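You operate a simulated robot arm through the tools that you are given. There is no shell and no other tool. Be economical: measure what you need, move in short steps, check, and stop when the job is done.

You are at the controls of a simulated robot arm. One attempt, no reset.

Task
Uncover the glaze pot and brush glaze over the top of the loaf.
Fine: use the yellow brush and put it back; leave the black one; once the loaf is glazed, the lid goes back on the pot. Set down upright: round brush with yellow bristles. A coat counts when it lies all over at full strength: go over it till it gets no stronger.

It is judged by the outcome, as a careful person would: the job done as asked, and still so three seconds after it is handed in. It fails if anything else is knocked over, pushed out of place, dropped, spilled or broken. Lids that push on must go on centred and level and be pressed home; caps that screw on are set level and turned clockwise until they are tight.

Robot
A 5-joint arm with a two-finger parallel gripper, fixed in place. Base frame: the origin is at the foot of the arm, x ahead of it, y to its left, z up; the work surface is at about z = 30. Readings come in mm, rad, newtons and seconds.
With the tool pointing down near the work surface it reaches from about 240 to 680 mm from the base axis. Its first joint turns from -1.152 to 1.152 rad. The tool tilts only in the upright plane through the base axis and itself; it spins freely about its own axis. Payload 2.9 kg.
The tool frame sits at the grasp point between the pads (the TCP): z along the fingers, y along the line on which they close. The tips reach 30 mm beyond it. Largest opening 110 mm; finger width 20, thickness 10; the body of the gripper, 48 by 112 mm, starts 55 mm behind the TCP.
Orientation is told as [roll, pitch, yaw] about the base's x, y, z axes, in that order, counted from this pose: with the fingers straight down and closing along the base's y, the tool's x points along the base's -x, its y along +y and its z along -z.

Tools
- The arm moves only by the tool servo_tool. Its argument "rows" is a list of rows, each a list of 7 numbers: the turn, a rotation vector about the base's x, y, z in units of 6 degrees (1.0 is 6 degrees), then the shift along the base's x, y, z in units of 20 mm (1.0 is 20 mm), then the gripper command, from -1 (shut) to 1 (fully open), values between in proportion. In form: [[rx, ry, rz, tx, ty, tz, claw], ...]. A call has 1 to 12 rows; each row shifts and turns the commanded pose from where the row before left it. A call with a number of a shift or a turn outside -1 to 1 is refused whole. A row lasts 0.2 s, in which the tool goes at most 50 mm and 0.15 rad; a call with a longer step from one row to the next is refused whole, and so is a gripper value outside its range. Where a pose cannot be reached the arm comes as near as it can. A force on the tool above 40 N (or 10 N above the force at the start of the call, whichever is more), or a blocked arm, ends the call early, and 0.2 s more pass. The fingers move at their own pace (about 108 mm/s each) and stop on an object; they squeeze with about 32 N. The grip force told is the motor's: it shows also when the fingers shut on nothing. Time passes only in rows, and 0.2 s behind the last, so rows that do not move let the fingers close. It gives the time, the measured TCP pose, the force on the tool (base axes), the opening and the grip force at its end, in the units of the frame above (readings bear some noise), with the torque about the TCP (base axes, N m) and any sound that the robot's microphone picked up.
- Cameras (640 x 400 px; columns grow to the right, rows downward): "scene" is fixed at [25.4, -444.2, 606.7]; the picture's right is [0.85, -0.52, 0.00], its down [-0.28, -0.46, -0.84] and it looks along [0.44, 0.72, -0.54] (base axes); focal length 321 px, centre (320, 200). "wrist" rides on the gripper at [72, 17, -103] in the tool frame; the picture's right is [-0.23, 0.97, 0.00], its down [-0.76, -0.18, -0.62] and it looks along [-0.61, -0.14, 0.78] (tool axes); focal length 222 px, centre (320, 200). There is no depth. A picture from a camera that has moved, and an enlarged one, comes with that camera's place and axes in the base frame and with its lens.
- camera(camera): a new picture of that camera. It takes no simulated time.
- enlarge(camera, box): a new picture of the part [left, top, right, bottom] of that camera's present view, enlarged. It takes no simulated time.
- finish_job(): hands the job in; it is judged then, once.

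Go step by step. Nothing tells you positions but the pictures and the camera data: compare them with the known pose of the tool, close in by small moves and look again before you grip or let go. The budget is 120 turns and 68 pictures, counting those below and the enlarged ones. Unless the task says otherwise, let go and move clear before handing in, and close with one line.

The tools are called as name(argument=value, ...) on one line, values as JSON. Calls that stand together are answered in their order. servo_tool: Moves the arm, as the interface text tells. Its arguments: {"type":"object","properties":{"rows":{"type":"array"}},"required":["rows"]} The other tools are called the same way: camera (camera) takes a picture; enlarge (camera, box) takes an enlarged picture of a part of a camera's view; finish_job () hands the job in.

At the start:

```text
time_s: 0.0
eef_pos: [431.4, 182.4, 386.4]
tcp_rot: [-0.001, 0.001, -0.001]
force: [-0.1, -0.2, -1.2]
wrist_torque: [0.0, 0.01, -0.01]
opening: 110.3
gripper_force: 0.0
```

scene: 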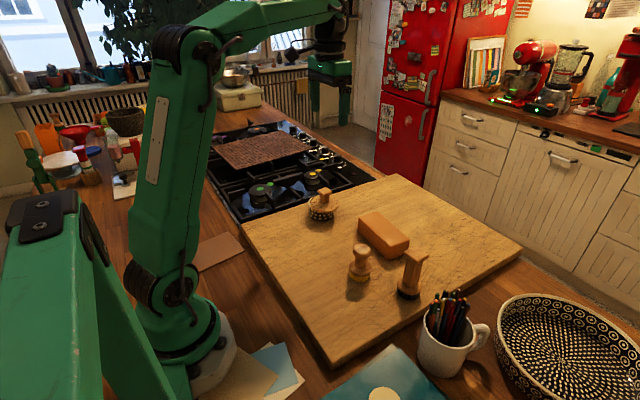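
wrist: 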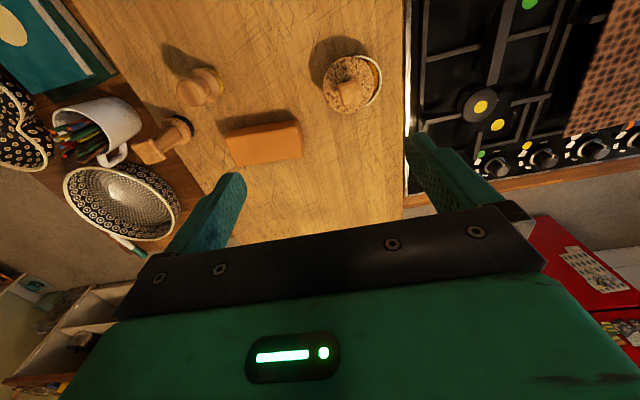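

I see a loaf (orange block), a lidded pot, and two brushes standing on the board. I'll enlarge to identify details.

enlarge(camera="scene", box=[290, 180, 450, 310])

enlarge(camera="wrist", box=[120, 20, 400, 195])

```text
3.08 times, centred on (370, 245) of scene
camera zoom: at [25.4, -444.2, 606.7], right [0.85, -0.52, 0.0], down [-0.28, -0.46, -0.84], along [0.44, 0.72, -0.54], focal length 988 px, centre (166, 62)
```

zoom: 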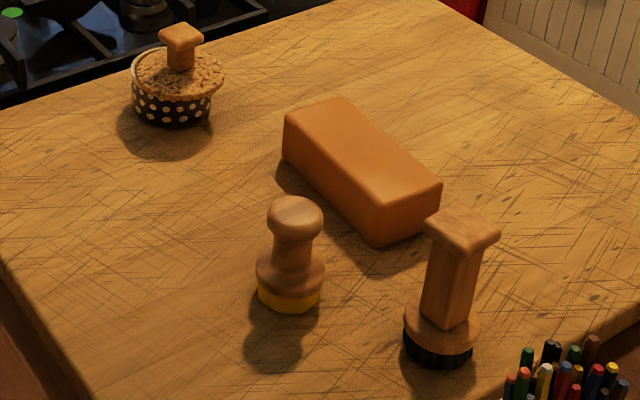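

```text
2.29 times, centred on (260, 108) of wrist
camera zoom: at [359.3, 199.9, 488.3], right [0.23, 0.97, 0.0], down [0.76, -0.18, 0.62], along [0.61, -0.14, -0.78], focal length 508 px, centre (457, 411)
```

zoom: 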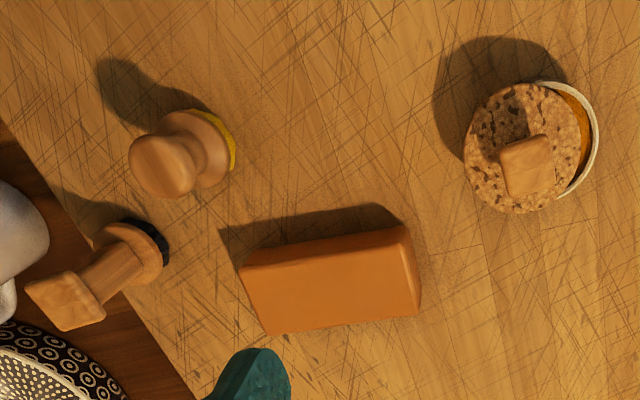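

servo_tool(rows=[[0, 0, 0, 0.14, 0.38, -0.9, 1], [0, 0, 0, 0.14, 0.38, -0.9, 1], [0, 0, 0, 0.14, 0.38, -0.9, 1], [0, 0, 0, 0.14, 0.38, -0.9, 1], [0, 0, 0, 0.14, 0.38, -0.9, 1], [0, 0, 0, 0.14, 0.38, -0.9, 1], [0, 0, 0, 0.14, 0.38, -0.9, 1], [0, 0, 0, 0, 0, 0, 1]])

camera(camera="wrist")

enlarge(camera="scene", box=[280, 170, 360, 230])

```text
time_s: 1.8
eef_pos: [451.0, 234.7, 259.8]
tcp_rot: [0.0, -0.001, 0.0]
force: [0.2, -0.2, -0.6]
wrist_torque: [0.02, 0.01, -0.02]
opening: 110.1
gripper_force: 0.0
```

```text
63 pictures are left
camera wrist: at [378.8, 253.0, 362.2], right [0.23, 0.97, 0.0], down [0.76, -0.18, 0.62], along [0.61, -0.14, -0.78], focal length 222 px, centre (320, 200)
```

wrist: 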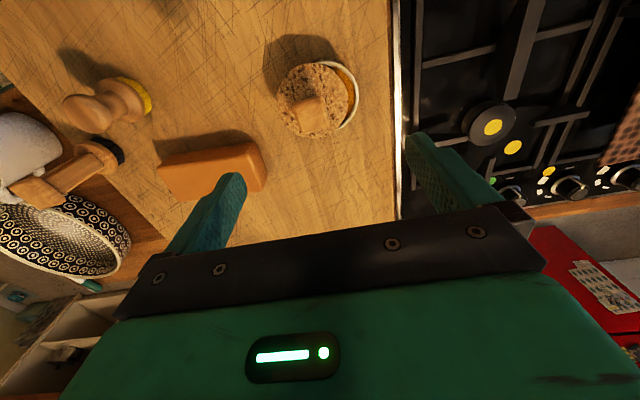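

```text
6.67 times, centred on (320, 200) of scene
camera zoom: at [25.4, -444.2, 606.7], right [0.85, -0.52, 0.0], down [-0.28, -0.46, -0.84], along [0.44, 0.72, -0.54], focal length 2141 px, centre (320, 200)
```

zoom: 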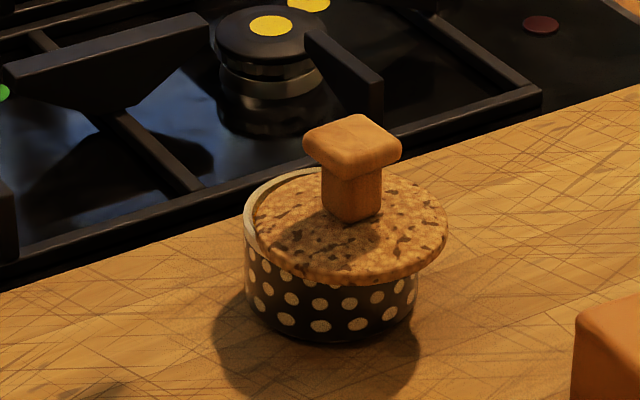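

enlarge(camera="wrist", box=[250, 30, 380, 150])

```text
3.33 times, centred on (315, 90) of wrist
camera zoom: at [378.8, 253.0, 362.2], right [0.23, 0.97, 0.0], down [0.76, -0.18, 0.62], along [0.61, -0.14, -0.78], focal length 740 px, centre (337, 567)
```

zoom: 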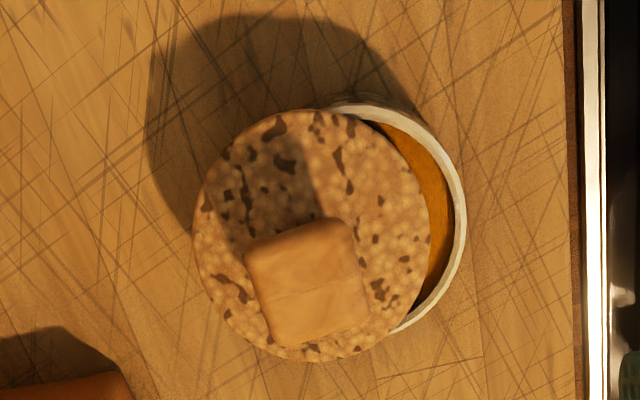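

The lid lies ajar with its knob at about (451, 228), top z≈126. I'll descend part-way with a narrower opening and check.

servo_tool(rows=[[0, 0, 0, 0, -0.08, -1, 0.27], [0, 0, 0, 0, -0.08, -1, 0.27], [0, 0, 0, 0, -0.08, -1, 0.27], [0, 0, 0, 0, -0.08, -1, 0.27], [0, 0, 0, 0, 0, -0.5, 0.27], [0, 0, 0, 0, 0, 0, 0.27]])

camera(camera="wrist")

enlarge(camera="scene", box=[270, 140, 390, 230])

```text
time_s: 3.2
eef_pos: [451.6, 228.1, 170.2]
tcp_rot: [0.001, -0.001, 0.001]
force: [-0.3, 0.3, 0.1]
wrist_torque: [0.02, -0.02, -0.03]
opening: 69.6
gripper_force: 0.1
```

```text
60 pictures are left
camera wrist: at [378.6, 246.5, 271.9], right [0.23, 0.97, 0.0], down [0.76, -0.18, 0.62], along [0.61, -0.14, -0.78], focal length 222 px, centre (320, 200)
```

wrist: 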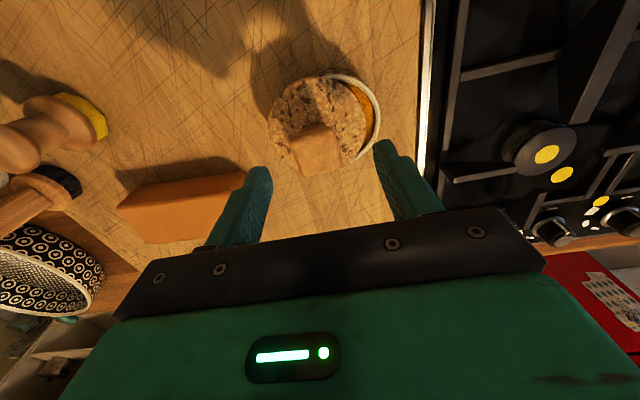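

```text
4.44 times, centred on (330, 185) of scene
camera zoom: at [25.4, -444.2, 606.7], right [0.85, -0.52, 0.0], down [-0.28, -0.46, -0.84], along [0.44, 0.72, -0.54], focal length 1428 px, centre (276, 267)
```

zoom: 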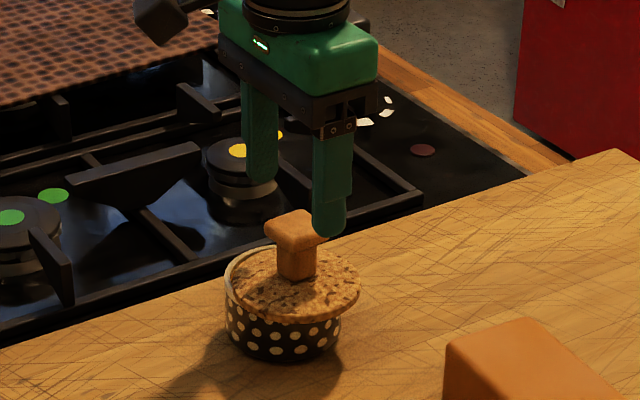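

servo_tool(rows=[[0, 0, 0, -0.1, 0.05, -0.8, 0.27], [0, 0, 0, 0, 0, -0.8, 0.27], [0, 0, 0, 0, 0, -0.7, 0.27], [0, 0, 0, 0, 0, -0.2, 0.27], [0, 0, 0, 0, 0, 0, 0.27]])

camera(camera="wrist")

enlarge(camera="scene", box=[280, 160, 360, 220])

```text
time_s: 4.4
eef_pos: [448.7, 229.6, 120.4]
tcp_rot: [0.0, 0.0, -0.001]
force: [-0.1, 0.3, 0.4]
wrist_torque: [0.01, -0.02, 0.0]
opening: 70.0
gripper_force: 0.2
```

```text
58 pictures are left
camera wrist: at [376.5, 247.7, 221.8], right [0.23, 0.97, 0.0], down [0.76, -0.18, 0.62], along [0.61, -0.14, -0.78], focal length 222 px, centre (320, 200)
```

wrist: 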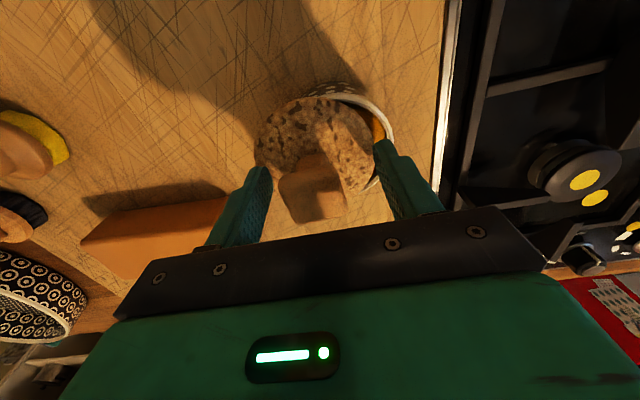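

```text
6.67 times, centred on (320, 190) of scene
camera zoom: at [25.4, -444.2, 606.7], right [0.85, -0.52, 0.0], down [-0.28, -0.46, -0.84], along [0.44, 0.72, -0.54], focal length 2141 px, centre (320, 267)
```

zoom: 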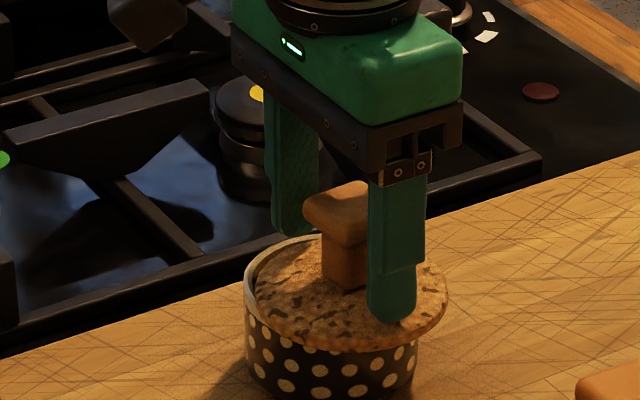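

The fingers straddle the knob; close and lift a little.

servo_tool(rows=[[0, 0, 0, 0, 0, 0, -1], [0, 0, 0, 0, 0, 0, -1], [0, 0, 0, 0, 0, 0, -1], [0, 0, 0, 0, 0, 0.5, -1], [0, 0, 0, 0, 0, 0.5, -1], [0, 0, 0, 0, 0, 1, -1], [0, 0, 0, 0, 0, 1, -1], [0, 0, 0, 0, 0, 0, -1]])

camera(camera="wrist")

camera(camera="scene")

```text
time_s: 6.2
eef_pos: [449.1, 229.4, 180.7]
tcp_rot: [-0.001, 0.001, -0.001]
force: [-0.5, 0.0, -0.4]
wrist_torque: [0.02, 0.02, -0.01]
opening: 32.9
gripper_force: 32.2
```

```text
56 pictures are left
camera wrist: at [376.4, 247.4, 282.0], right [0.23, 0.97, 0.0], down [0.76, -0.18, 0.62], along [0.61, -0.14, -0.78], focal length 222 px, centre (320, 200)
```

wrist: 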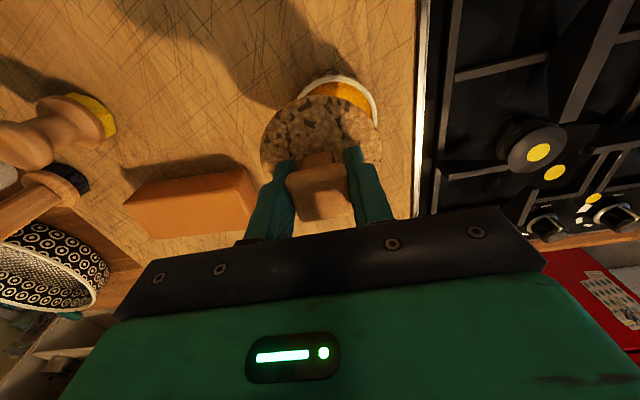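

```text
55 pictures are left
```

scene: 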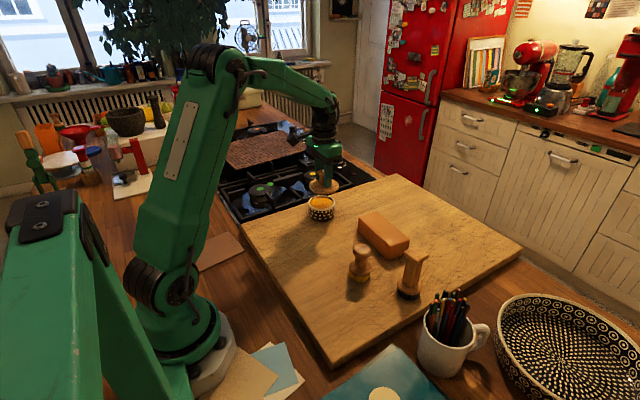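

enlarge(camera="scene", box=[280, 140, 360, 230])

enlarge(camera="wrist", box=[240, 50, 400, 190])

```text
4.44 times, centred on (320, 185) of scene
camera zoom: at [25.4, -444.2, 606.7], right [0.85, -0.52, 0.0], down [-0.28, -0.46, -0.84], along [0.44, 0.72, -0.54], focal length 1428 px, centre (320, 267)
```

zoom: 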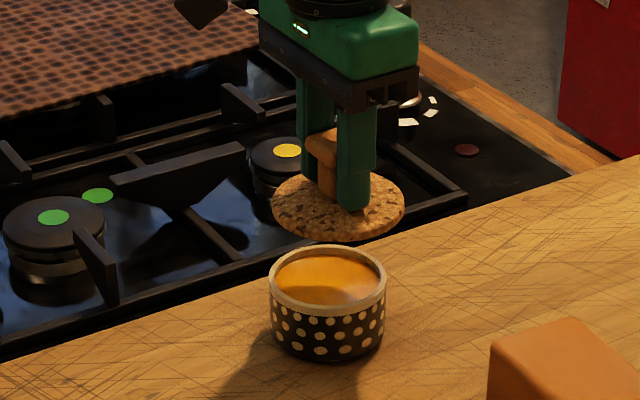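

```text
2.86 times, centred on (320, 120) of wrist
camera zoom: at [376.4, 247.4, 282.0], right [0.23, 0.97, 0.0], down [0.76, -0.18, 0.62], along [0.61, -0.14, -0.78], focal length 635 px, centre (320, 429)
```

zoom: 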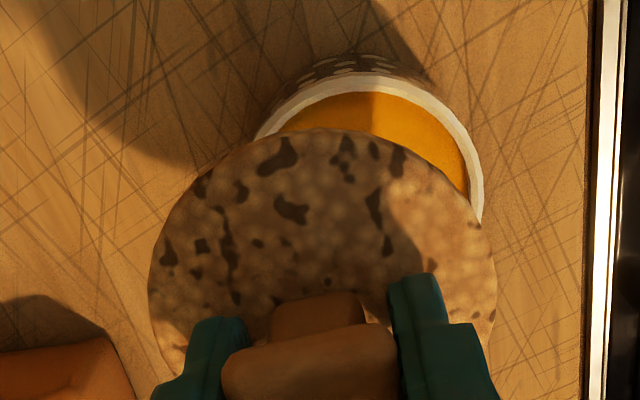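

The lid is held. I'll carry it to a clear spot at about (340, 120) on the board and lower it.

servo_tool(rows=[[0, 0, 0, -0.9, -0.9, 0, -1], [0, 0, 0, -0.9, -0.9, 0, -1], [0, 0, 0, -0.9, -0.9, 0, -1], [0, 0, 0, -0.9, -0.9, 0, -1], [0, 0, 0, -0.9, -0.9, 0, -1], [0, 0, 0, -0.9, -0.9, 0, -1], [0, 0, 0, 0, 0, -1, -1], [0, 0, 0, 0, 0, -1, -1], [0, 0, 0, 0, 0, -1, -1], [0, 0, 0, 0, 0, -1, -1], [0, 0, 0, 0, 0, 0, -1]])

enlarge(camera="scene", box=[240, 160, 400, 280])

camera(camera="wrist")

```text
time_s: 8.6
eef_pos: [341.5, 122.5, 99.3]
tcp_rot: [-0.001, -0.001, -0.001]
force: [0.2, 0.2, -0.9]
wrist_torque: [0.01, -0.01, 0.02]
opening: 32.9
gripper_force: 31.9
```

```text
3.33 times, centred on (320, 220) of scene
camera zoom: at [25.4, -444.2, 606.7], right [0.85, -0.52, 0.0], down [-0.28, -0.46, -0.84], along [0.44, 0.72, -0.54], focal length 1071 px, centre (320, 133)
```

zoom: 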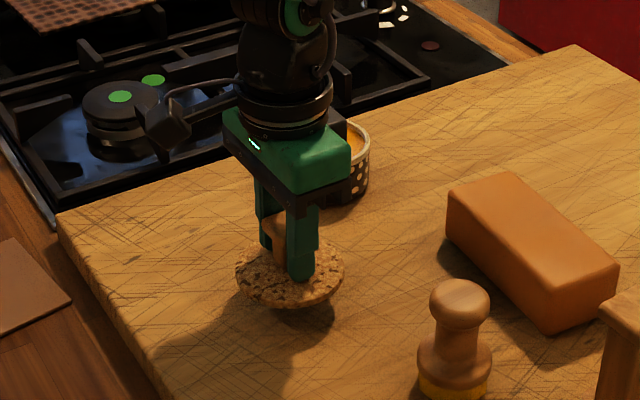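

```text
51 pictures are left
camera wrist: at [268.8, 139.2, 202.2], right [0.23, 0.97, 0.0], down [0.76, -0.18, 0.62], along [0.61, -0.14, -0.78], focal length 222 px, centre (320, 200)
```

wrist: 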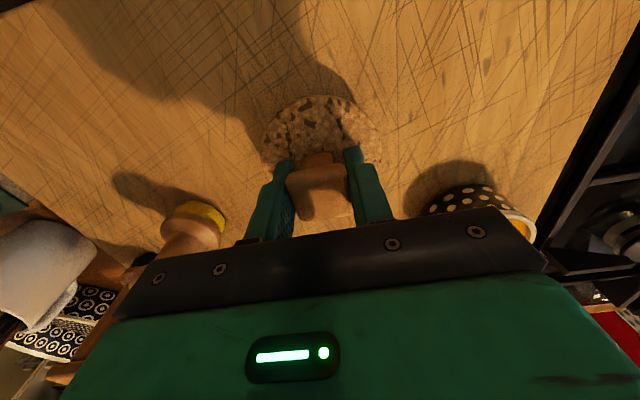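

servo_tool(rows=[[0, 0, 0, 0, 0, -0.5, -1], [0, 0, 0, 0, 0, -0.2, -1], [0, 0, 0, 0, 0, -0.1, -1], [0, 0, 0, 0, 0, -0.1, -1], [0, 0, 0, 0, 0, 0, -1]])

```text
time_s: 9.8
eef_pos: [340.4, 121.1, 82.2]
tcp_rot: [-0.001, -0.001, 0.0]
force: [-0.4, 0.3, -0.4]
wrist_torque: [0.01, 0.0, -0.01]
opening: 32.8
gripper_force: 31.7
```

servo_tool(rows=[[0, 0, 0, 0, 0, -0.1, -1], [0, 0, 0, 0, 0, -0.1, -1], [0, 0, 0, 0, 0, -0.1, -1]])

enlarge(camera="scene", box=[280, 210, 340, 250])

```text
time_s: 10.6
eef_pos: [340.9, 123.3, 77.0]
tcp_rot: [0.001, 0.0, 0.0]
force: [0.2, 0.0, -0.3]
wrist_torque: [-0.02, 0.02, -0.06]
opening: 33.0
gripper_force: 32.1
```

```text
10.00 times, centred on (310, 230) of scene
camera zoom: at [25.4, -444.2, 606.7], right [0.85, -0.52, 0.0], down [-0.28, -0.46, -0.84], along [0.44, 0.72, -0.54], focal length 3212 px, centre (420, -100)
```

zoom: 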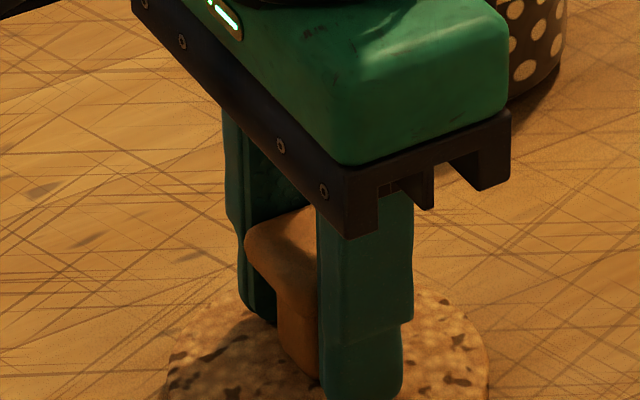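

servo_tool(rows=[[0, 0, 0, 0, 0, -0.1, -1], [0, 0, 0, 0, 0, -0.1, -1]])

enlarge(camera="scene", box=[275, 215, 365, 275])

```text
time_s: 11.2
eef_pos: [342.0, 121.8, 71.6]
tcp_rot: [0.0, -0.001, 0.0]
force: [0.2, -0.5, -0.3]
wrist_torque: [-0.03, 0.02, 0.02]
opening: 32.9
gripper_force: 32.5
```

```text
6.67 times, centred on (320, 245) of scene
camera zoom: at [25.4, -444.2, 606.7], right [0.85, -0.52, 0.0], down [-0.28, -0.46, -0.84], along [0.44, 0.72, -0.54], focal length 2141 px, centre (320, -100)
```

zoom: 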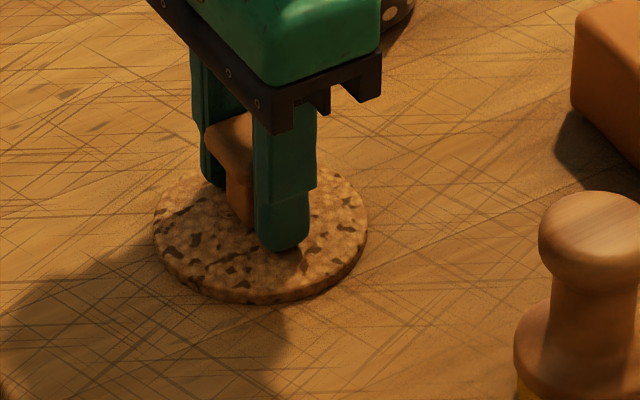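

servo_tool(rows=[[0, 0, 0, 0, 0, -0.06, -1], [0, 0, 0, 0, 0, -0.06, -1]])

```text
time_s: 11.8
eef_pos: [342.7, 122.2, 70.2]
tcp_rot: [0.001, -0.002, 0.002]
force: [-10.0, -4.0, 35.6]
wrist_torque: [-0.02, 0.09, 0.0]
opening: 32.8
gripper_force: 32.2
```

Contact. I'll ease up slightly, release, and rise.

servo_tool(rows=[[0, 0, 0, 0, 0, 0.04, -1], [0, 0, 0, 0, 0, 0, 0.27], [0, 0, 0, 0, 0, 0, 0.27], [0, 0, 0, 0, 0, 0.5, 0.27], [0, 0, 0, 0, 0, 1, 0.27], [0, 0, 0, 0, 0, 1, 0.27], [0, 0, 0, 0, 0, 1, 0.27], [0, 0, 0, 0, 0, 1, 0.27], [0, 0, 0, 0, 0, 1, 0.27], [0, 0, 0, 0, 0, 1, 0.27]])

camera(camera="wrist")

enlarge(camera="scene", box=[280, 180, 440, 300])

```text
time_s: 14.0
eef_pos: [341.5, 122.2, 200.9]
tcp_rot: [-0.001, 0.001, 0.0]
force: [-0.6, 0.4, 0.5]
wrist_torque: [0.05, -0.02, 0.0]
opening: 69.9
gripper_force: 0.2
```

```text
48 pictures are left
camera wrist: at [268.7, 139.2, 302.8], right [0.23, 0.97, 0.0], down [0.76, -0.18, 0.62], along [0.61, -0.14, -0.78], focal length 222 px, centre (320, 200)
```

wrist: 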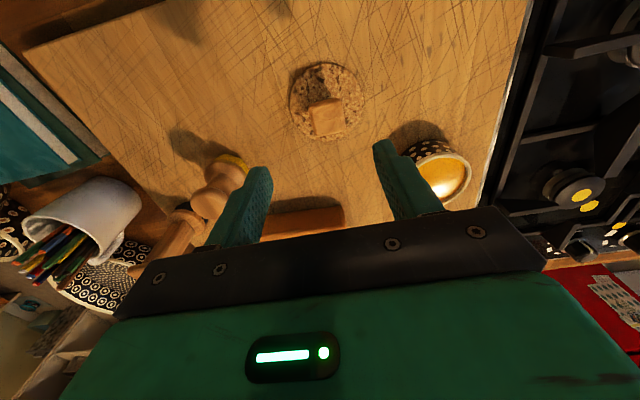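

```text
3.33 times, centred on (360, 240) of scene
camera zoom: at [25.4, -444.2, 606.7], right [0.85, -0.52, 0.0], down [-0.28, -0.46, -0.84], along [0.44, 0.72, -0.54], focal length 1071 px, centre (187, 67)
```

zoom: 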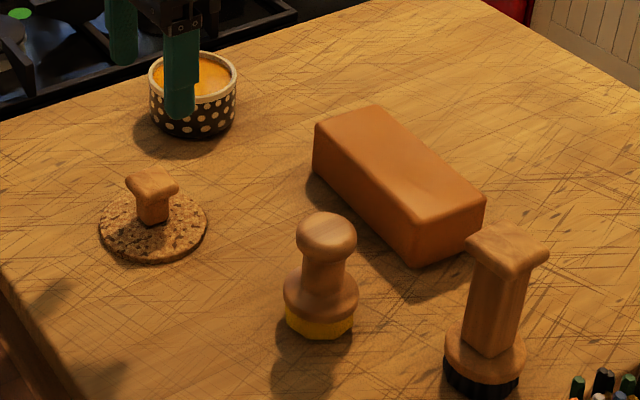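

enlarge(camera="wrist", box=[270, 50, 380, 150])

enlarge(camera="scene", box=[295, 210, 355, 260])

```text
4.00 times, centred on (325, 100) of wrist
camera zoom: at [268.7, 139.2, 302.8], right [0.23, 0.97, 0.0], down [0.76, -0.18, 0.62], along [0.61, -0.14, -0.78], focal length 888 px, centre (300, 600)
```

zoom: 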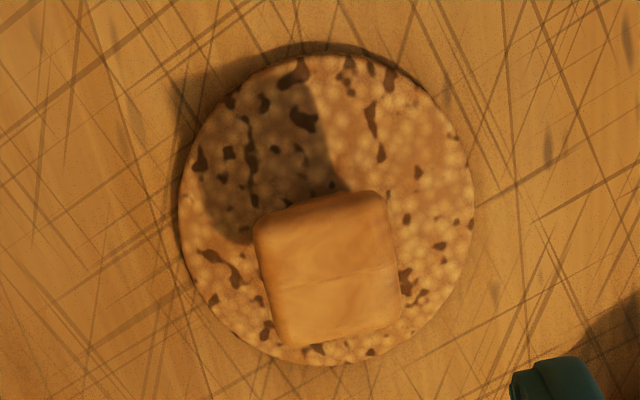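

```text
8.00 times, centred on (325, 235) of scene
camera zoom: at [25.4, -444.2, 606.7], right [0.85, -0.52, 0.0], down [-0.28, -0.46, -0.84], along [0.44, 0.72, -0.54], focal length 2569 px, centre (280, -80)
```

zoom: 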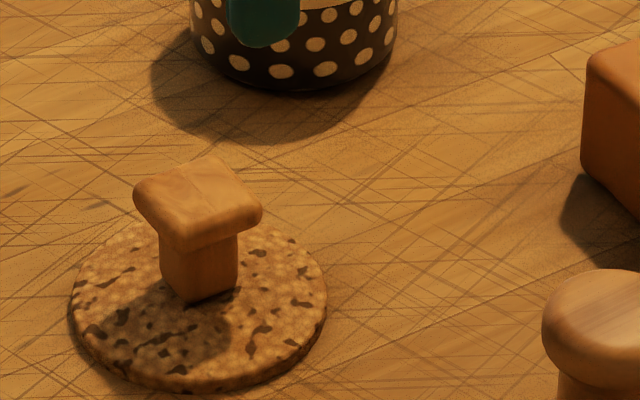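

The lid sits flat at roughly (340, 129). Now I'll look at the yellow brush from above.

servo_tool(rows=[[0, 0, 0, 0.36, -0.89, 0.19, 0.27], [0, 0, 0, 0.36, -0.89, 0.19, 0.27], [0, 0, 0, 0.36, -0.89, 0.19, 0.27], [0, 0, 0, 0.36, -0.89, 0.19, 0.27], [0, 0, 0, 0.36, -0.89, 0.19, 0.27], [0, 0, 0, 0.36, -0.89, 0.19, 0.27], [0, 0, 0, 0.36, -0.89, 0.19, 0.27], [0, 0, 0, 0.36, -0.89, 0.19, 0.27], [0, 0, 0, 0, 0, 0, 0.27]])

camera(camera="wrist")

```text
time_s: 16.0
eef_pos: [400.1, -20.7, 229.7]
tcp_rot: [0.001, 0.001, -0.001]
force: [-0.3, -0.1, -0.6]
wrist_torque: [-0.01, 0.0, -0.03]
opening: 69.7
gripper_force: 0.1
```

```text
44 pictures are left
camera wrist: at [326.4, -2.9, 333.2], right [0.23, 0.97, 0.0], down [0.76, -0.18, 0.62], along [0.61, -0.14, -0.78], focal length 222 px, centre (320, 200)
```

wrist: 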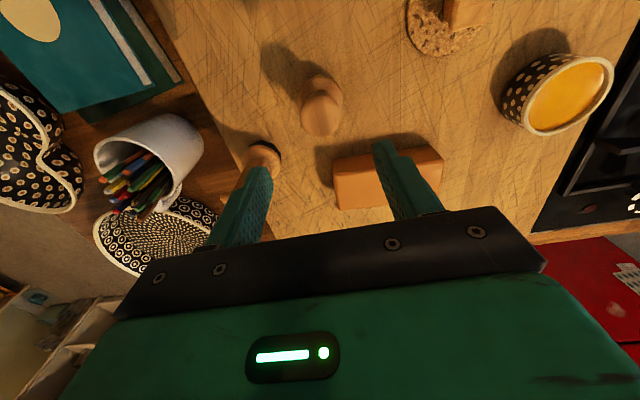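

enlarge(camera="wrist", box=[250, 50, 450, 220])

enlarge(camera="wrist", box=[400, 0, 640, 150])

```text
2.35 times, centred on (350, 135) of wrist
camera zoom: at [326.4, -2.9, 333.2], right [0.23, 0.97, 0.0], down [0.76, -0.18, 0.62], along [0.61, -0.14, -0.78], focal length 523 px, centre (249, 353)
```

zoom: 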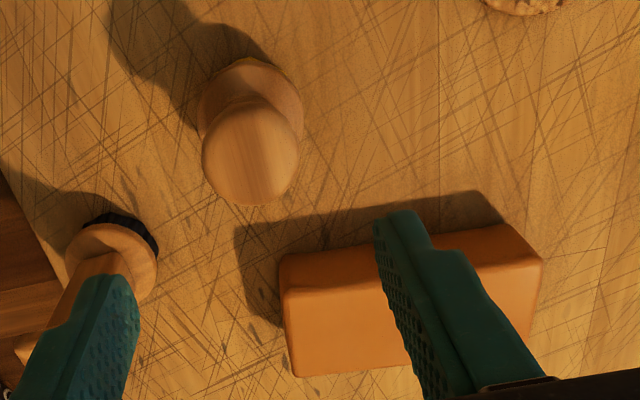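

```text
2.67 times, centred on (520, 75) of wrist
camera zoom: at [326.4, -2.9, 333.2], right [0.23, 0.97, 0.0], down [0.76, -0.18, 0.62], along [0.61, -0.14, -0.78], focal length 592 px, centre (-213, 533)
```

zoom: 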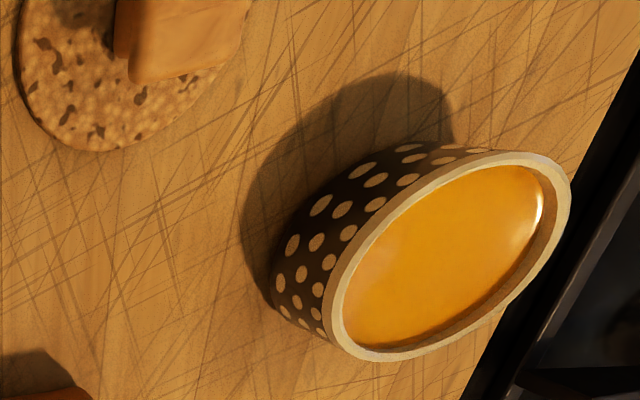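

Brush appears at about (394, -18), top z≈118; loaf centre ≈(519, 47), top z≈85, long axis nearly along y. Descend toward the brush and check.

servo_tool(rows=[[0, 0, 0, -0.05, 0.03, -1, 0.27], [0, 0, 0, -0.05, 0.03, -1, 0.27], [0, 0, 0, -0.05, 0.03, -1, 0.27], [0, 0, 0, -0.05, 0.03, -0.75, 0.27], [0, 0, 0, 0, 0, 0, 0.27]])

camera(camera="wrist")

enlarge(camera="scene", box=[320, 210, 440, 300])

```text
time_s: 17.2
eef_pos: [395.3, -18.7, 155.6]
tcp_rot: [0.0, -0.001, 0.0]
force: [-1.0, 0.0, -0.5]
wrist_torque: [0.02, 0.0, -0.01]
opening: 69.8
gripper_force: 0.1
```

```text
41 pictures are left
camera wrist: at [322.4, -0.8, 257.9], right [0.23, 0.97, 0.0], down [0.76, -0.18, 0.62], along [0.61, -0.14, -0.78], focal length 222 px, centre (320, 200)
```

wrist: 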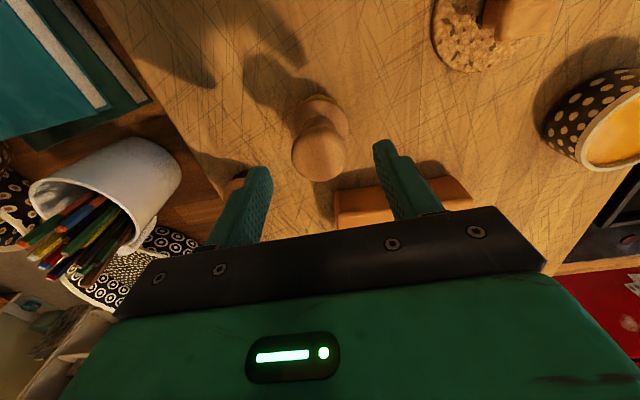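

```text
4.44 times, centred on (380, 255) of scene
camera zoom: at [25.4, -444.2, 606.7], right [0.85, -0.52, 0.0], down [-0.28, -0.46, -0.84], along [0.44, 0.72, -0.54], focal length 1428 px, centre (53, -44)
```

zoom: 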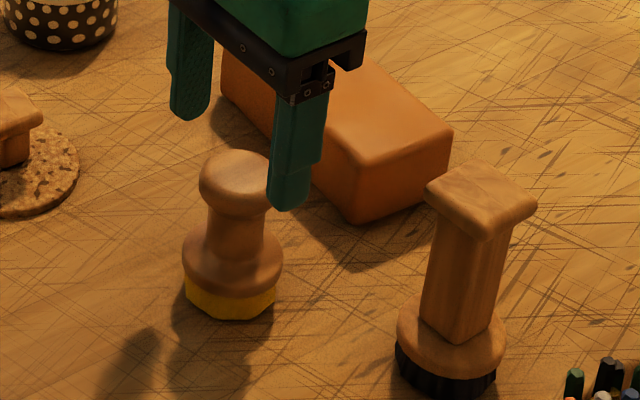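

Brush is centred under the gripper. Descend to z≈110 and grip the handle's knob.

servo_tool(rows=[[0, 0, 0, -0.05, 0, -0.8, 0.27], [0, 0, 0, 0, 0, -0.8, 0.27], [0, 0, 0, 0, 0, -0.7, 0.27], [0, 0, 0, 0, 0, 0, 0.27], [0, 0, 0, 0, 0, 0, -1], [0, 0, 0, 0, 0, 0, -1], [0, 0, 0, 0, 0, 0, -1]])

enlarge(camera="scene", box=[320, 210, 440, 300])

camera(camera="wrist")

```text
time_s: 18.8
eef_pos: [393.8, -17.8, 109.2]
tcp_rot: [0.0, -0.001, 0.001]
force: [-0.5, 0.4, -0.1]
wrist_torque: [0.01, 0.0, 0.0]
opening: 39.3
gripper_force: 32.2
```

```text
4.44 times, centred on (380, 255) of scene
camera zoom: at [25.4, -444.2, 606.7], right [0.85, -0.52, 0.0], down [-0.28, -0.46, -0.84], along [0.44, 0.72, -0.54], focal length 1428 px, centre (53, -44)
```

zoom: 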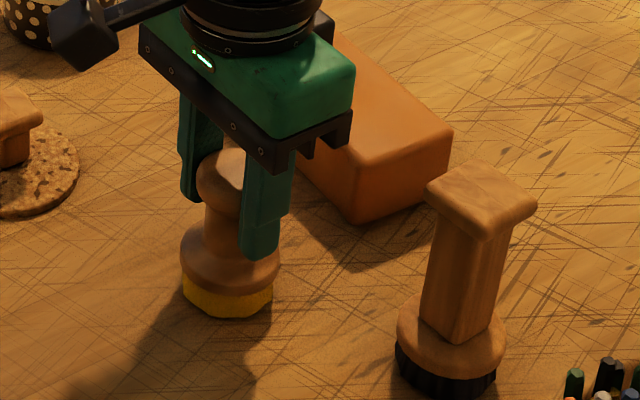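

```text
38 pictures are left
camera wrist: at [321.3, -0.4, 212.2], right [0.23, 0.97, 0.0], down [0.76, -0.18, 0.62], along [0.61, -0.14, -0.78], focal length 222 px, centre (320, 200)
```

wrist: 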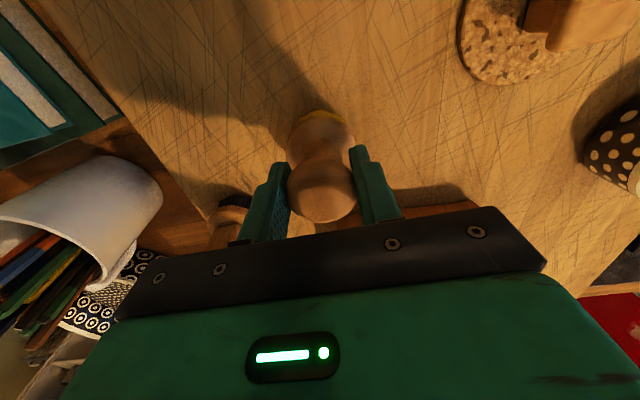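

servo_tool(rows=[[0, 0, 0, 0, 0, 0.5, -1], [0, 0, 0, 0, 0, 1, -1], [0, 0, 0, 0, 0, 1, -1], [0, 0, 0, 0, 0, 1, -1], [0, 0, 0, 0, 0, 1, -1], [0, 0, 0, 0.38, 1, 0, -1], [0, 0, 0, 0.38, 1, 0, -1], [0, 0, 0, 0.38, 1, 0, -1], [0, 0, 0, 0.38, 1, 0, -1], [0, 0, 0, 0.38, 1, 0, -1], [0, 0, 0, 0.38, 1, 0, -1], [0, 0, 0, 0.38, 1, 0, -1]])

servo_tool(rows=[[0, 0, 0, 0, 1, 0, -1], [0, 0, 0, 0, 1, 0, -1], [0, 0, 0, 0, 1, 0, -1], [0, 0, 0, 0, 1, 0, -1], [0, 0, 0, 0, 1, 0, -1], [0, 0, 0, 0, 1, 0, -1], [0, 0, 0, 0, 0, 0, -1]])

camera(camera="wrist")

enlarge(camera="scene", box=[280, 150, 360, 230])

```text
time_s: 21.4
eef_pos: [446.4, 122.7, 199.7]
tcp_rot: [0.001, -0.001, 0.0]
force: [0.2, 0.4, -0.3]
wrist_torque: [0.03, 0.03, -0.02]
opening: 39.1
gripper_force: 32.0
```

```text
time_s: 23.0
eef_pos: [447.8, 243.0, 199.3]
tcp_rot: [0.001, 0.0, -0.001]
force: [-0.2, 0.4, -0.6]
wrist_torque: [0.01, -0.01, 0.01]
opening: 39.5
gripper_force: 32.4
```

```text
37 pictures are left
camera wrist: at [375.3, 260.1, 302.4], right [0.23, 0.97, 0.0], down [0.76, -0.18, 0.62], along [0.61, -0.14, -0.78], focal length 222 px, centre (320, 200)
```

wrist: 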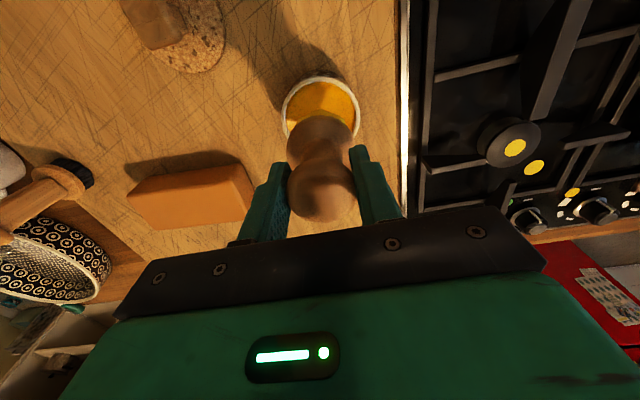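

```text
5.00 times, centred on (320, 190) of scene
camera zoom: at [25.5, -444.2, 606.7], right [0.85, -0.52, 0.0], down [-0.28, -0.46, -0.84], along [0.44, 0.72, -0.54], focal length 1606 px, centre (320, 250)
```

zoom: 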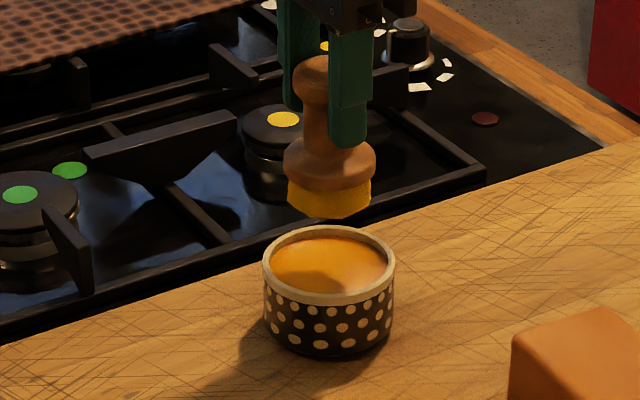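

Brush is well aligned over the pot. Descend to dip the bristles.

servo_tool(rows=[[0, 0, 0, 0, 0, -1, -1], [0, 0, 0, 0, 0, -1, -1], [0, 0, 0, 0, 0, -0.5, -1], [0, 0, 0, 0, 0, -0.3, -1], [0, 0, 0, 0, 0, -0.2, -1], [0, 0, 0, 0, 0, 0, -1]])

enlarge(camera="scene", box=[280, 150, 360, 230])

```text
time_s: 24.4
eef_pos: [450.4, 244.4, 143.4]
tcp_rot: [0.005, -0.01, 0.0]
force: [3.7, 1.1, 32.5]
wrist_torque: [-0.01, -0.31, 0.02]
opening: 39.0
gripper_force: 32.0
```

```text
5.00 times, centred on (320, 190) of scene
camera zoom: at [25.3, -444.3, 606.7], right [0.85, -0.52, 0.0], down [-0.28, -0.46, -0.84], along [0.44, 0.72, -0.54], focal length 1606 px, centre (320, 250)
```

zoom: 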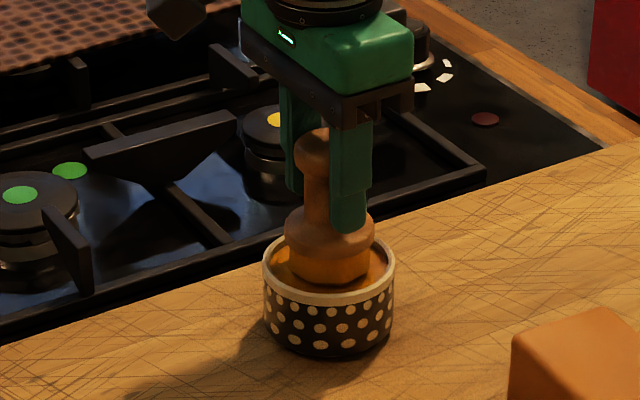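

Contact with the glaze (32 N). Raise and inspect the bristles.

servo_tool(rows=[[0, 0, 0, 0, 0, 0.2, -1], [0, 0, 0, 0, 0, 0.5, -1], [0, 0, 0, 0, 0, 1, -1], [0, 0, 0, 0, 0, 1, -1], [0, 0, 0, 0, 0, 0.5, -1], [0, 0, 0, 0, 0, 0, -1]])

enlarge(camera="scene", box=[280, 140, 360, 220])

```text
time_s: 25.8
eef_pos: [447.5, 243.1, 203.1]
tcp_rot: [0.0, 0.0, 0.0]
force: [0.2, 0.4, -0.5]
wrist_torque: [0.01, 0.0, -0.01]
opening: 38.8
gripper_force: 32.1
```

```text
5.00 times, centred on (320, 180) of scene
camera zoom: at [25.4, -444.2, 606.7], right [0.85, -0.52, 0.0], down [-0.28, -0.46, -0.84], along [0.44, 0.72, -0.54], focal length 1606 px, centre (320, 300)
```

zoom: 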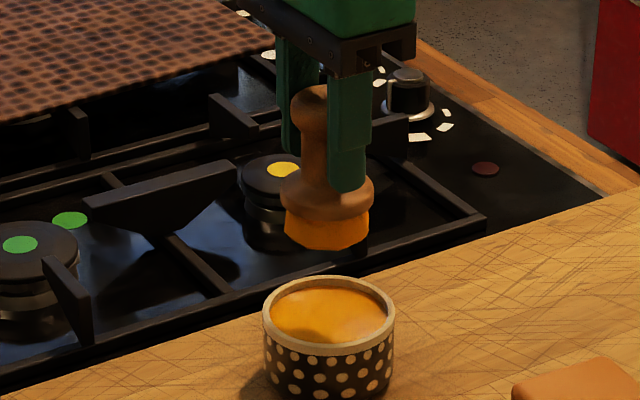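

Bristles are loaded with glaze; the brush slid ~10 mm up in the grip, so I'll press more gently. Now to the loaf's left end.

servo_tool(rows=[[0, 0, 0, 0.41, -0.85, 0, -1], [0, 0, 0, 0.41, -0.85, 0, -1], [0, 0, 0, 0.41, -0.85, 0, -1], [0, 0, 0, 0.41, -0.85, 0, -1], [0, 0, 0, 0.41, -0.85, 0, -1], [0, 0, 0, 0.41, -0.85, 0, -1], [0, 0, 0, 0.41, -0.85, 0, -1], [0, 0, 0, 0.41, -0.85, 0, -1], [0, 0, 0, 0, 0, -0.8, -1], [0, 0, 0, 0, 0, -0.8, -1], [0, 0, 0, 0, 0, 0, -1]])

enlarge(camera="scene", box=[320, 160, 440, 260])

camera(camera="wrist")

```text
time_s: 28.2
eef_pos: [512.7, 105.0, 171.1]
tcp_rot: [0.0, -0.001, -0.001]
force: [0.1, 0.2, -1.1]
wrist_torque: [0.04, 0.0, -0.02]
opening: 38.8
gripper_force: 32.1
```

```text
4.00 times, centred on (380, 210) of scene
camera zoom: at [25.4, -444.2, 606.7], right [0.85, -0.52, 0.0], down [-0.28, -0.46, -0.84], along [0.44, 0.72, -0.54], focal length 1285 px, centre (80, 160)
```

zoom: 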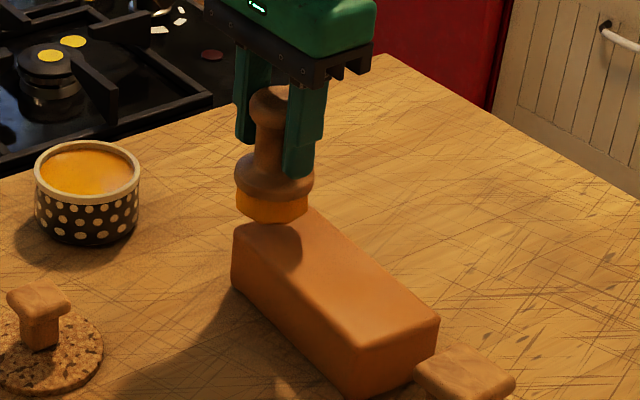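

```text
32 pictures are left
camera wrist: at [440.6, 123.7, 273.7], right [0.23, 0.97, 0.0], down [0.76, -0.18, 0.62], along [0.61, -0.14, -0.78], focal length 222 px, centre (320, 200)
```

wrist: 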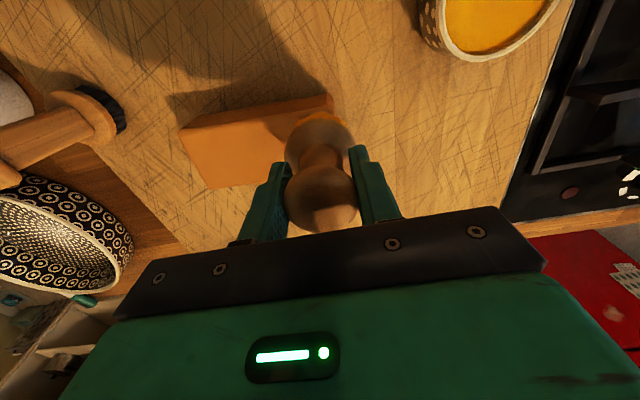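

servo_tool(rows=[[0, 0, 0, 0, 0, -0.4, -1], [0, 0, 0, 0, 0, -0.2, -1], [0, 0, 0, 0, 0, -0.1, -1], [0, 0, 0, 0, 0, -0.1, -1]])

```text
time_s: 29.2
eef_pos: [512.8, 106.4, 155.3]
tcp_rot: [0.001, 0.001, -0.001]
force: [-0.4, 0.0, -0.8]
wrist_torque: [0.02, 0.04, 0.0]
opening: 39.2
gripper_force: 32.1
```

servo_tool(rows=[[0, 0, 0, 0, 0, -0.1, -1], [0, 0, 0, 0, 0, -0.1, -1]])

enlarge(camera="scene", box=[360, 190, 420, 230])

```text
time_s: 29.8
eef_pos: [514.1, 105.2, 152.0]
tcp_rot: [0.0, -0.001, -0.002]
force: [-5.3, 0.4, 9.5]
wrist_torque: [0.03, 0.09, 0.02]
opening: 39.0
gripper_force: 32.3
```

```text
10.00 times, centred on (390, 210) of scene
camera zoom: at [25.4, -444.2, 606.7], right [0.85, -0.52, 0.0], down [-0.28, -0.46, -0.84], along [0.44, 0.72, -0.54], focal length 3212 px, centre (-380, 100)
```

zoom: 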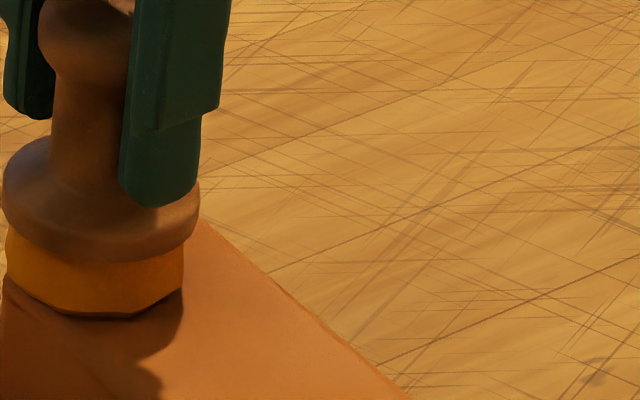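

Light contact (9.5 N). Begin a short stroke along the loaf and check.

servo_tool(rows=[[0, 0, 0, -0.04, -0.5, 0, -1], [0, 0, 0, -0.04, -0.5, 0, -1], [0, 0, 0, -0.04, -0.5, 0, -1], [0, 0, 0, -0.04, -0.5, 0, -1], [0, 0, 0, -0.04, -0.5, 0, -1]])

enlarge(camera="scene", box=[320, 160, 440, 260])

```text
time_s: 31.0
eef_pos: [509.8, 57.2, 153.4]
tcp_rot: [0.0, -0.002, 0.004]
force: [1.8, 7.8, 14.7]
wrist_torque: [0.31, -0.19, 0.09]
opening: 38.9
gripper_force: 31.9
```

```text
4.00 times, centred on (380, 210) of scene
camera zoom: at [25.3, -444.2, 606.7], right [0.85, -0.52, 0.0], down [-0.28, -0.46, -0.84], along [0.44, 0.72, -0.54], focal length 1285 px, centre (80, 160)
```

zoom: 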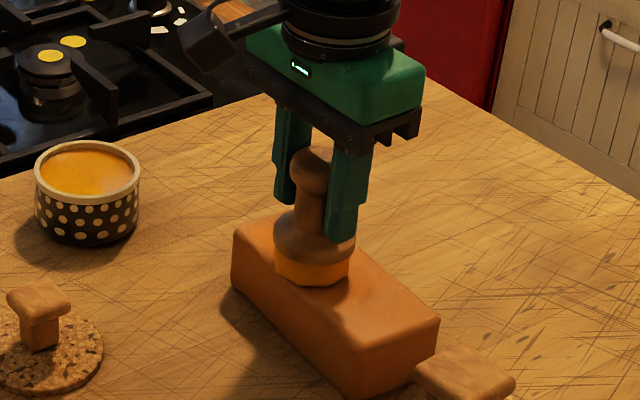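

servo_tool(rows=[[0, 0, 0, -0.04, -0.5, 0, -1], [0, 0, 0, -0.04, -0.5, 0, -1], [0, 0, 0, -0.04, -0.5, 0, -1], [0, 0, 0, -0.04, -0.5, 0, -1], [0, 0, 0, -0.04, -0.5, 0, -1], [0, 0, 0, -0.04, -0.5, 0, -1], [0, 0, 0, -0.04, -0.5, 0, -1], [0, 0, 0, 0, 0, 0, -1]])

enlarge(camera="scene", box=[320, 160, 440, 260])

```text
time_s: 32.8
eef_pos: [504.5, -14.3, 151.8]
tcp_rot: [0.001, -0.002, 0.001]
force: [1.7, 7.0, 21.5]
wrist_torque: [0.33, -0.25, 0.11]
opening: 38.9
gripper_force: 32.1
```

```text
4.00 times, centred on (380, 210) of scene
camera zoom: at [25.3, -444.2, 606.8], right [0.85, -0.52, 0.0], down [-0.28, -0.46, -0.84], along [0.44, 0.72, -0.54], focal length 1285 px, centre (80, 160)
```

zoom: 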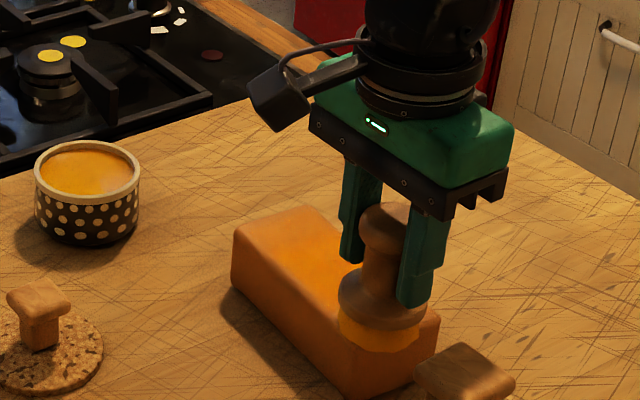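

The coat is appearing. Shift across and stroke back along the far side.

servo_tool(rows=[[0, 0, 0, 0.33, -0.05, 0.03, -1], [0, 0, 0, 0.33, -0.02, 0, -1], [0, 0, 0, 0.33, -0.02, 0, -1], [0, 0, 0, 0.05, 0.6, 0, -1], [0, 0, 0, 0.05, 0.6, 0, -1], [0, 0, 0, 0.05, 0.6, 0, -1], [0, 0, 0, 0.05, 0.6, 0, -1], [0, 0, 0, 0.05, 0.6, 0, -1], [0, 0, 0, 0.05, 0.6, 0, -1]])

servo_tool(rows=[[0, 0, 0, 0.05, 0.6, 0, -1], [0, 0, 0, 0.05, 0.6, 0, -1], [0, 0, 0, 0.05, 0.6, 0, -1], [0, 0, 0, 0.05, 0.6, 0, -1], [0, 0, 0, 0.05, 0.6, 0, -1], [0, 0, 0, 0, 0, 0, -1]])

enlarge(camera="scene", box=[320, 160, 440, 260])

```text
time_s: 34.8
eef_pos: [527.5, 56.3, 151.9]
tcp_rot: [0.0, 0.0, -0.002]
force: [-0.1, -2.8, 6.1]
wrist_torque: [-0.17, -0.13, -0.1]
opening: 39.0
gripper_force: 31.9
```

```text
time_s: 36.2
eef_pos: [533.7, 116.0, 152.4]
tcp_rot: [-0.001, 0.0, 0.001]
force: [-0.8, -0.9, 2.4]
wrist_torque: [-0.06, -0.05, -0.04]
opening: 39.0
gripper_force: 32.4
```

```text
4.00 times, centred on (380, 210) of scene
camera zoom: at [25.4, -444.2, 606.7], right [0.85, -0.52, 0.0], down [-0.28, -0.46, -0.84], along [0.44, 0.72, -0.54], focal length 1285 px, centre (80, 160)
```

zoom: 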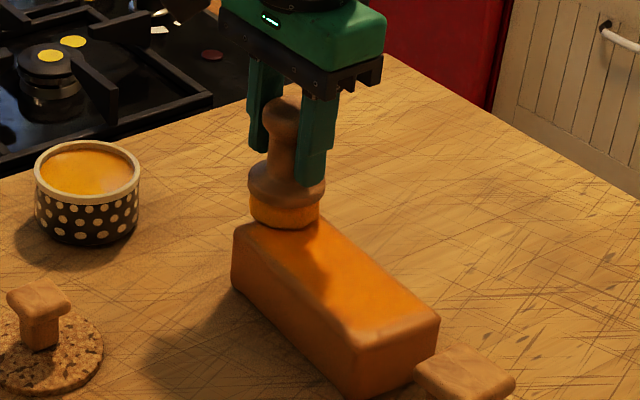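

Coat is building in the middle. Now passes nearer the edges, pressing a touch more.

servo_tool(rows=[[0, 0, 0, 0.35, -0.03, -0.08, -1], [0, 0, 0, -0.05, -0.63, 0, -1], [0, 0, 0, -0.05, -0.63, 0, -1], [0, 0, 0, -0.05, -0.63, 0, -1], [0, 0, 0, -0.05, -0.63, 0, -1], [0, 0, 0, -0.05, -0.63, 0, -1], [0, 0, 0, -0.05, -0.63, 0, -1], [0, 0, 0, -0.05, -0.63, 0, -1], [0, 0, 0, -0.05, -0.63, 0, -1], [0, 0, 0, -0.05, -0.63, 0, -1], [0, 0, 0, -0.05, -0.63, 0, -1], [0, 0, 0, -0.05, -0.63, 0, -1]])

servo_tool(rows=[[0, 0, 0, -0.4, 0.04, 0, -1], [0, 0, 0, -0.4, 0.04, 0, -1], [0, 0, 0, -0.4, 0.04, 0, -1], [0, 0, 0, -0.4, 0.04, 0, -1], [0, 0, 0, 0.05, 0.63, 0, -1], [0, 0, 0, 0.05, 0.63, 0, -1], [0, 0, 0, 0.05, 0.63, 0, -1], [0, 0, 0, 0.05, 0.63, 0, -1], [0, 0, 0, 0.05, 0.63, 0, -1], [0, 0, 0, 0.05, 0.63, 0, -1], [0, 0, 0, 0.05, 0.63, 0, -1], [0, 0, 0, 0, 0, 0, -1]])

enlarge(camera="scene", box=[320, 160, 440, 260])

```text
time_s: 38.8
eef_pos: [530.9, -22.7, 152.0]
tcp_rot: [-0.001, -0.001, 0.0]
force: [1.8, 8.9, 19.7]
wrist_torque: [0.74, -0.11, 0.02]
opening: 39.3
gripper_force: 31.8
```

```text
time_s: 41.4
eef_pos: [505.0, 69.7, 150.8]
tcp_rot: [0.0, 0.001, 0.001]
force: [-0.2, -5.5, 17.3]
wrist_torque: [-0.05, -0.05, -0.03]
opening: 38.8
gripper_force: 32.0
```

```text
4.00 times, centred on (380, 210) of scene
camera zoom: at [25.3, -444.2, 606.7], right [0.85, -0.52, 0.0], down [-0.28, -0.46, -0.84], along [0.44, 0.72, -0.54], focal length 1285 px, centre (80, 160)
```

zoom: 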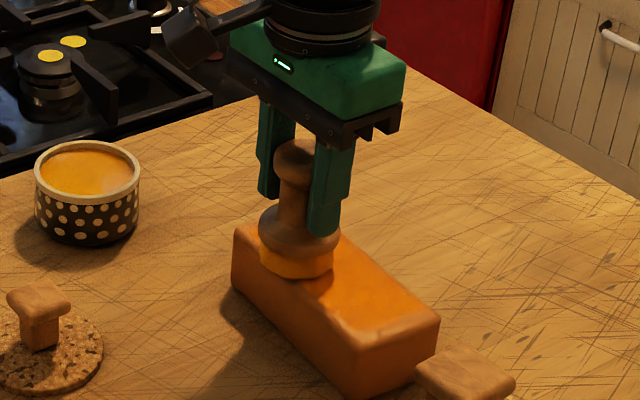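

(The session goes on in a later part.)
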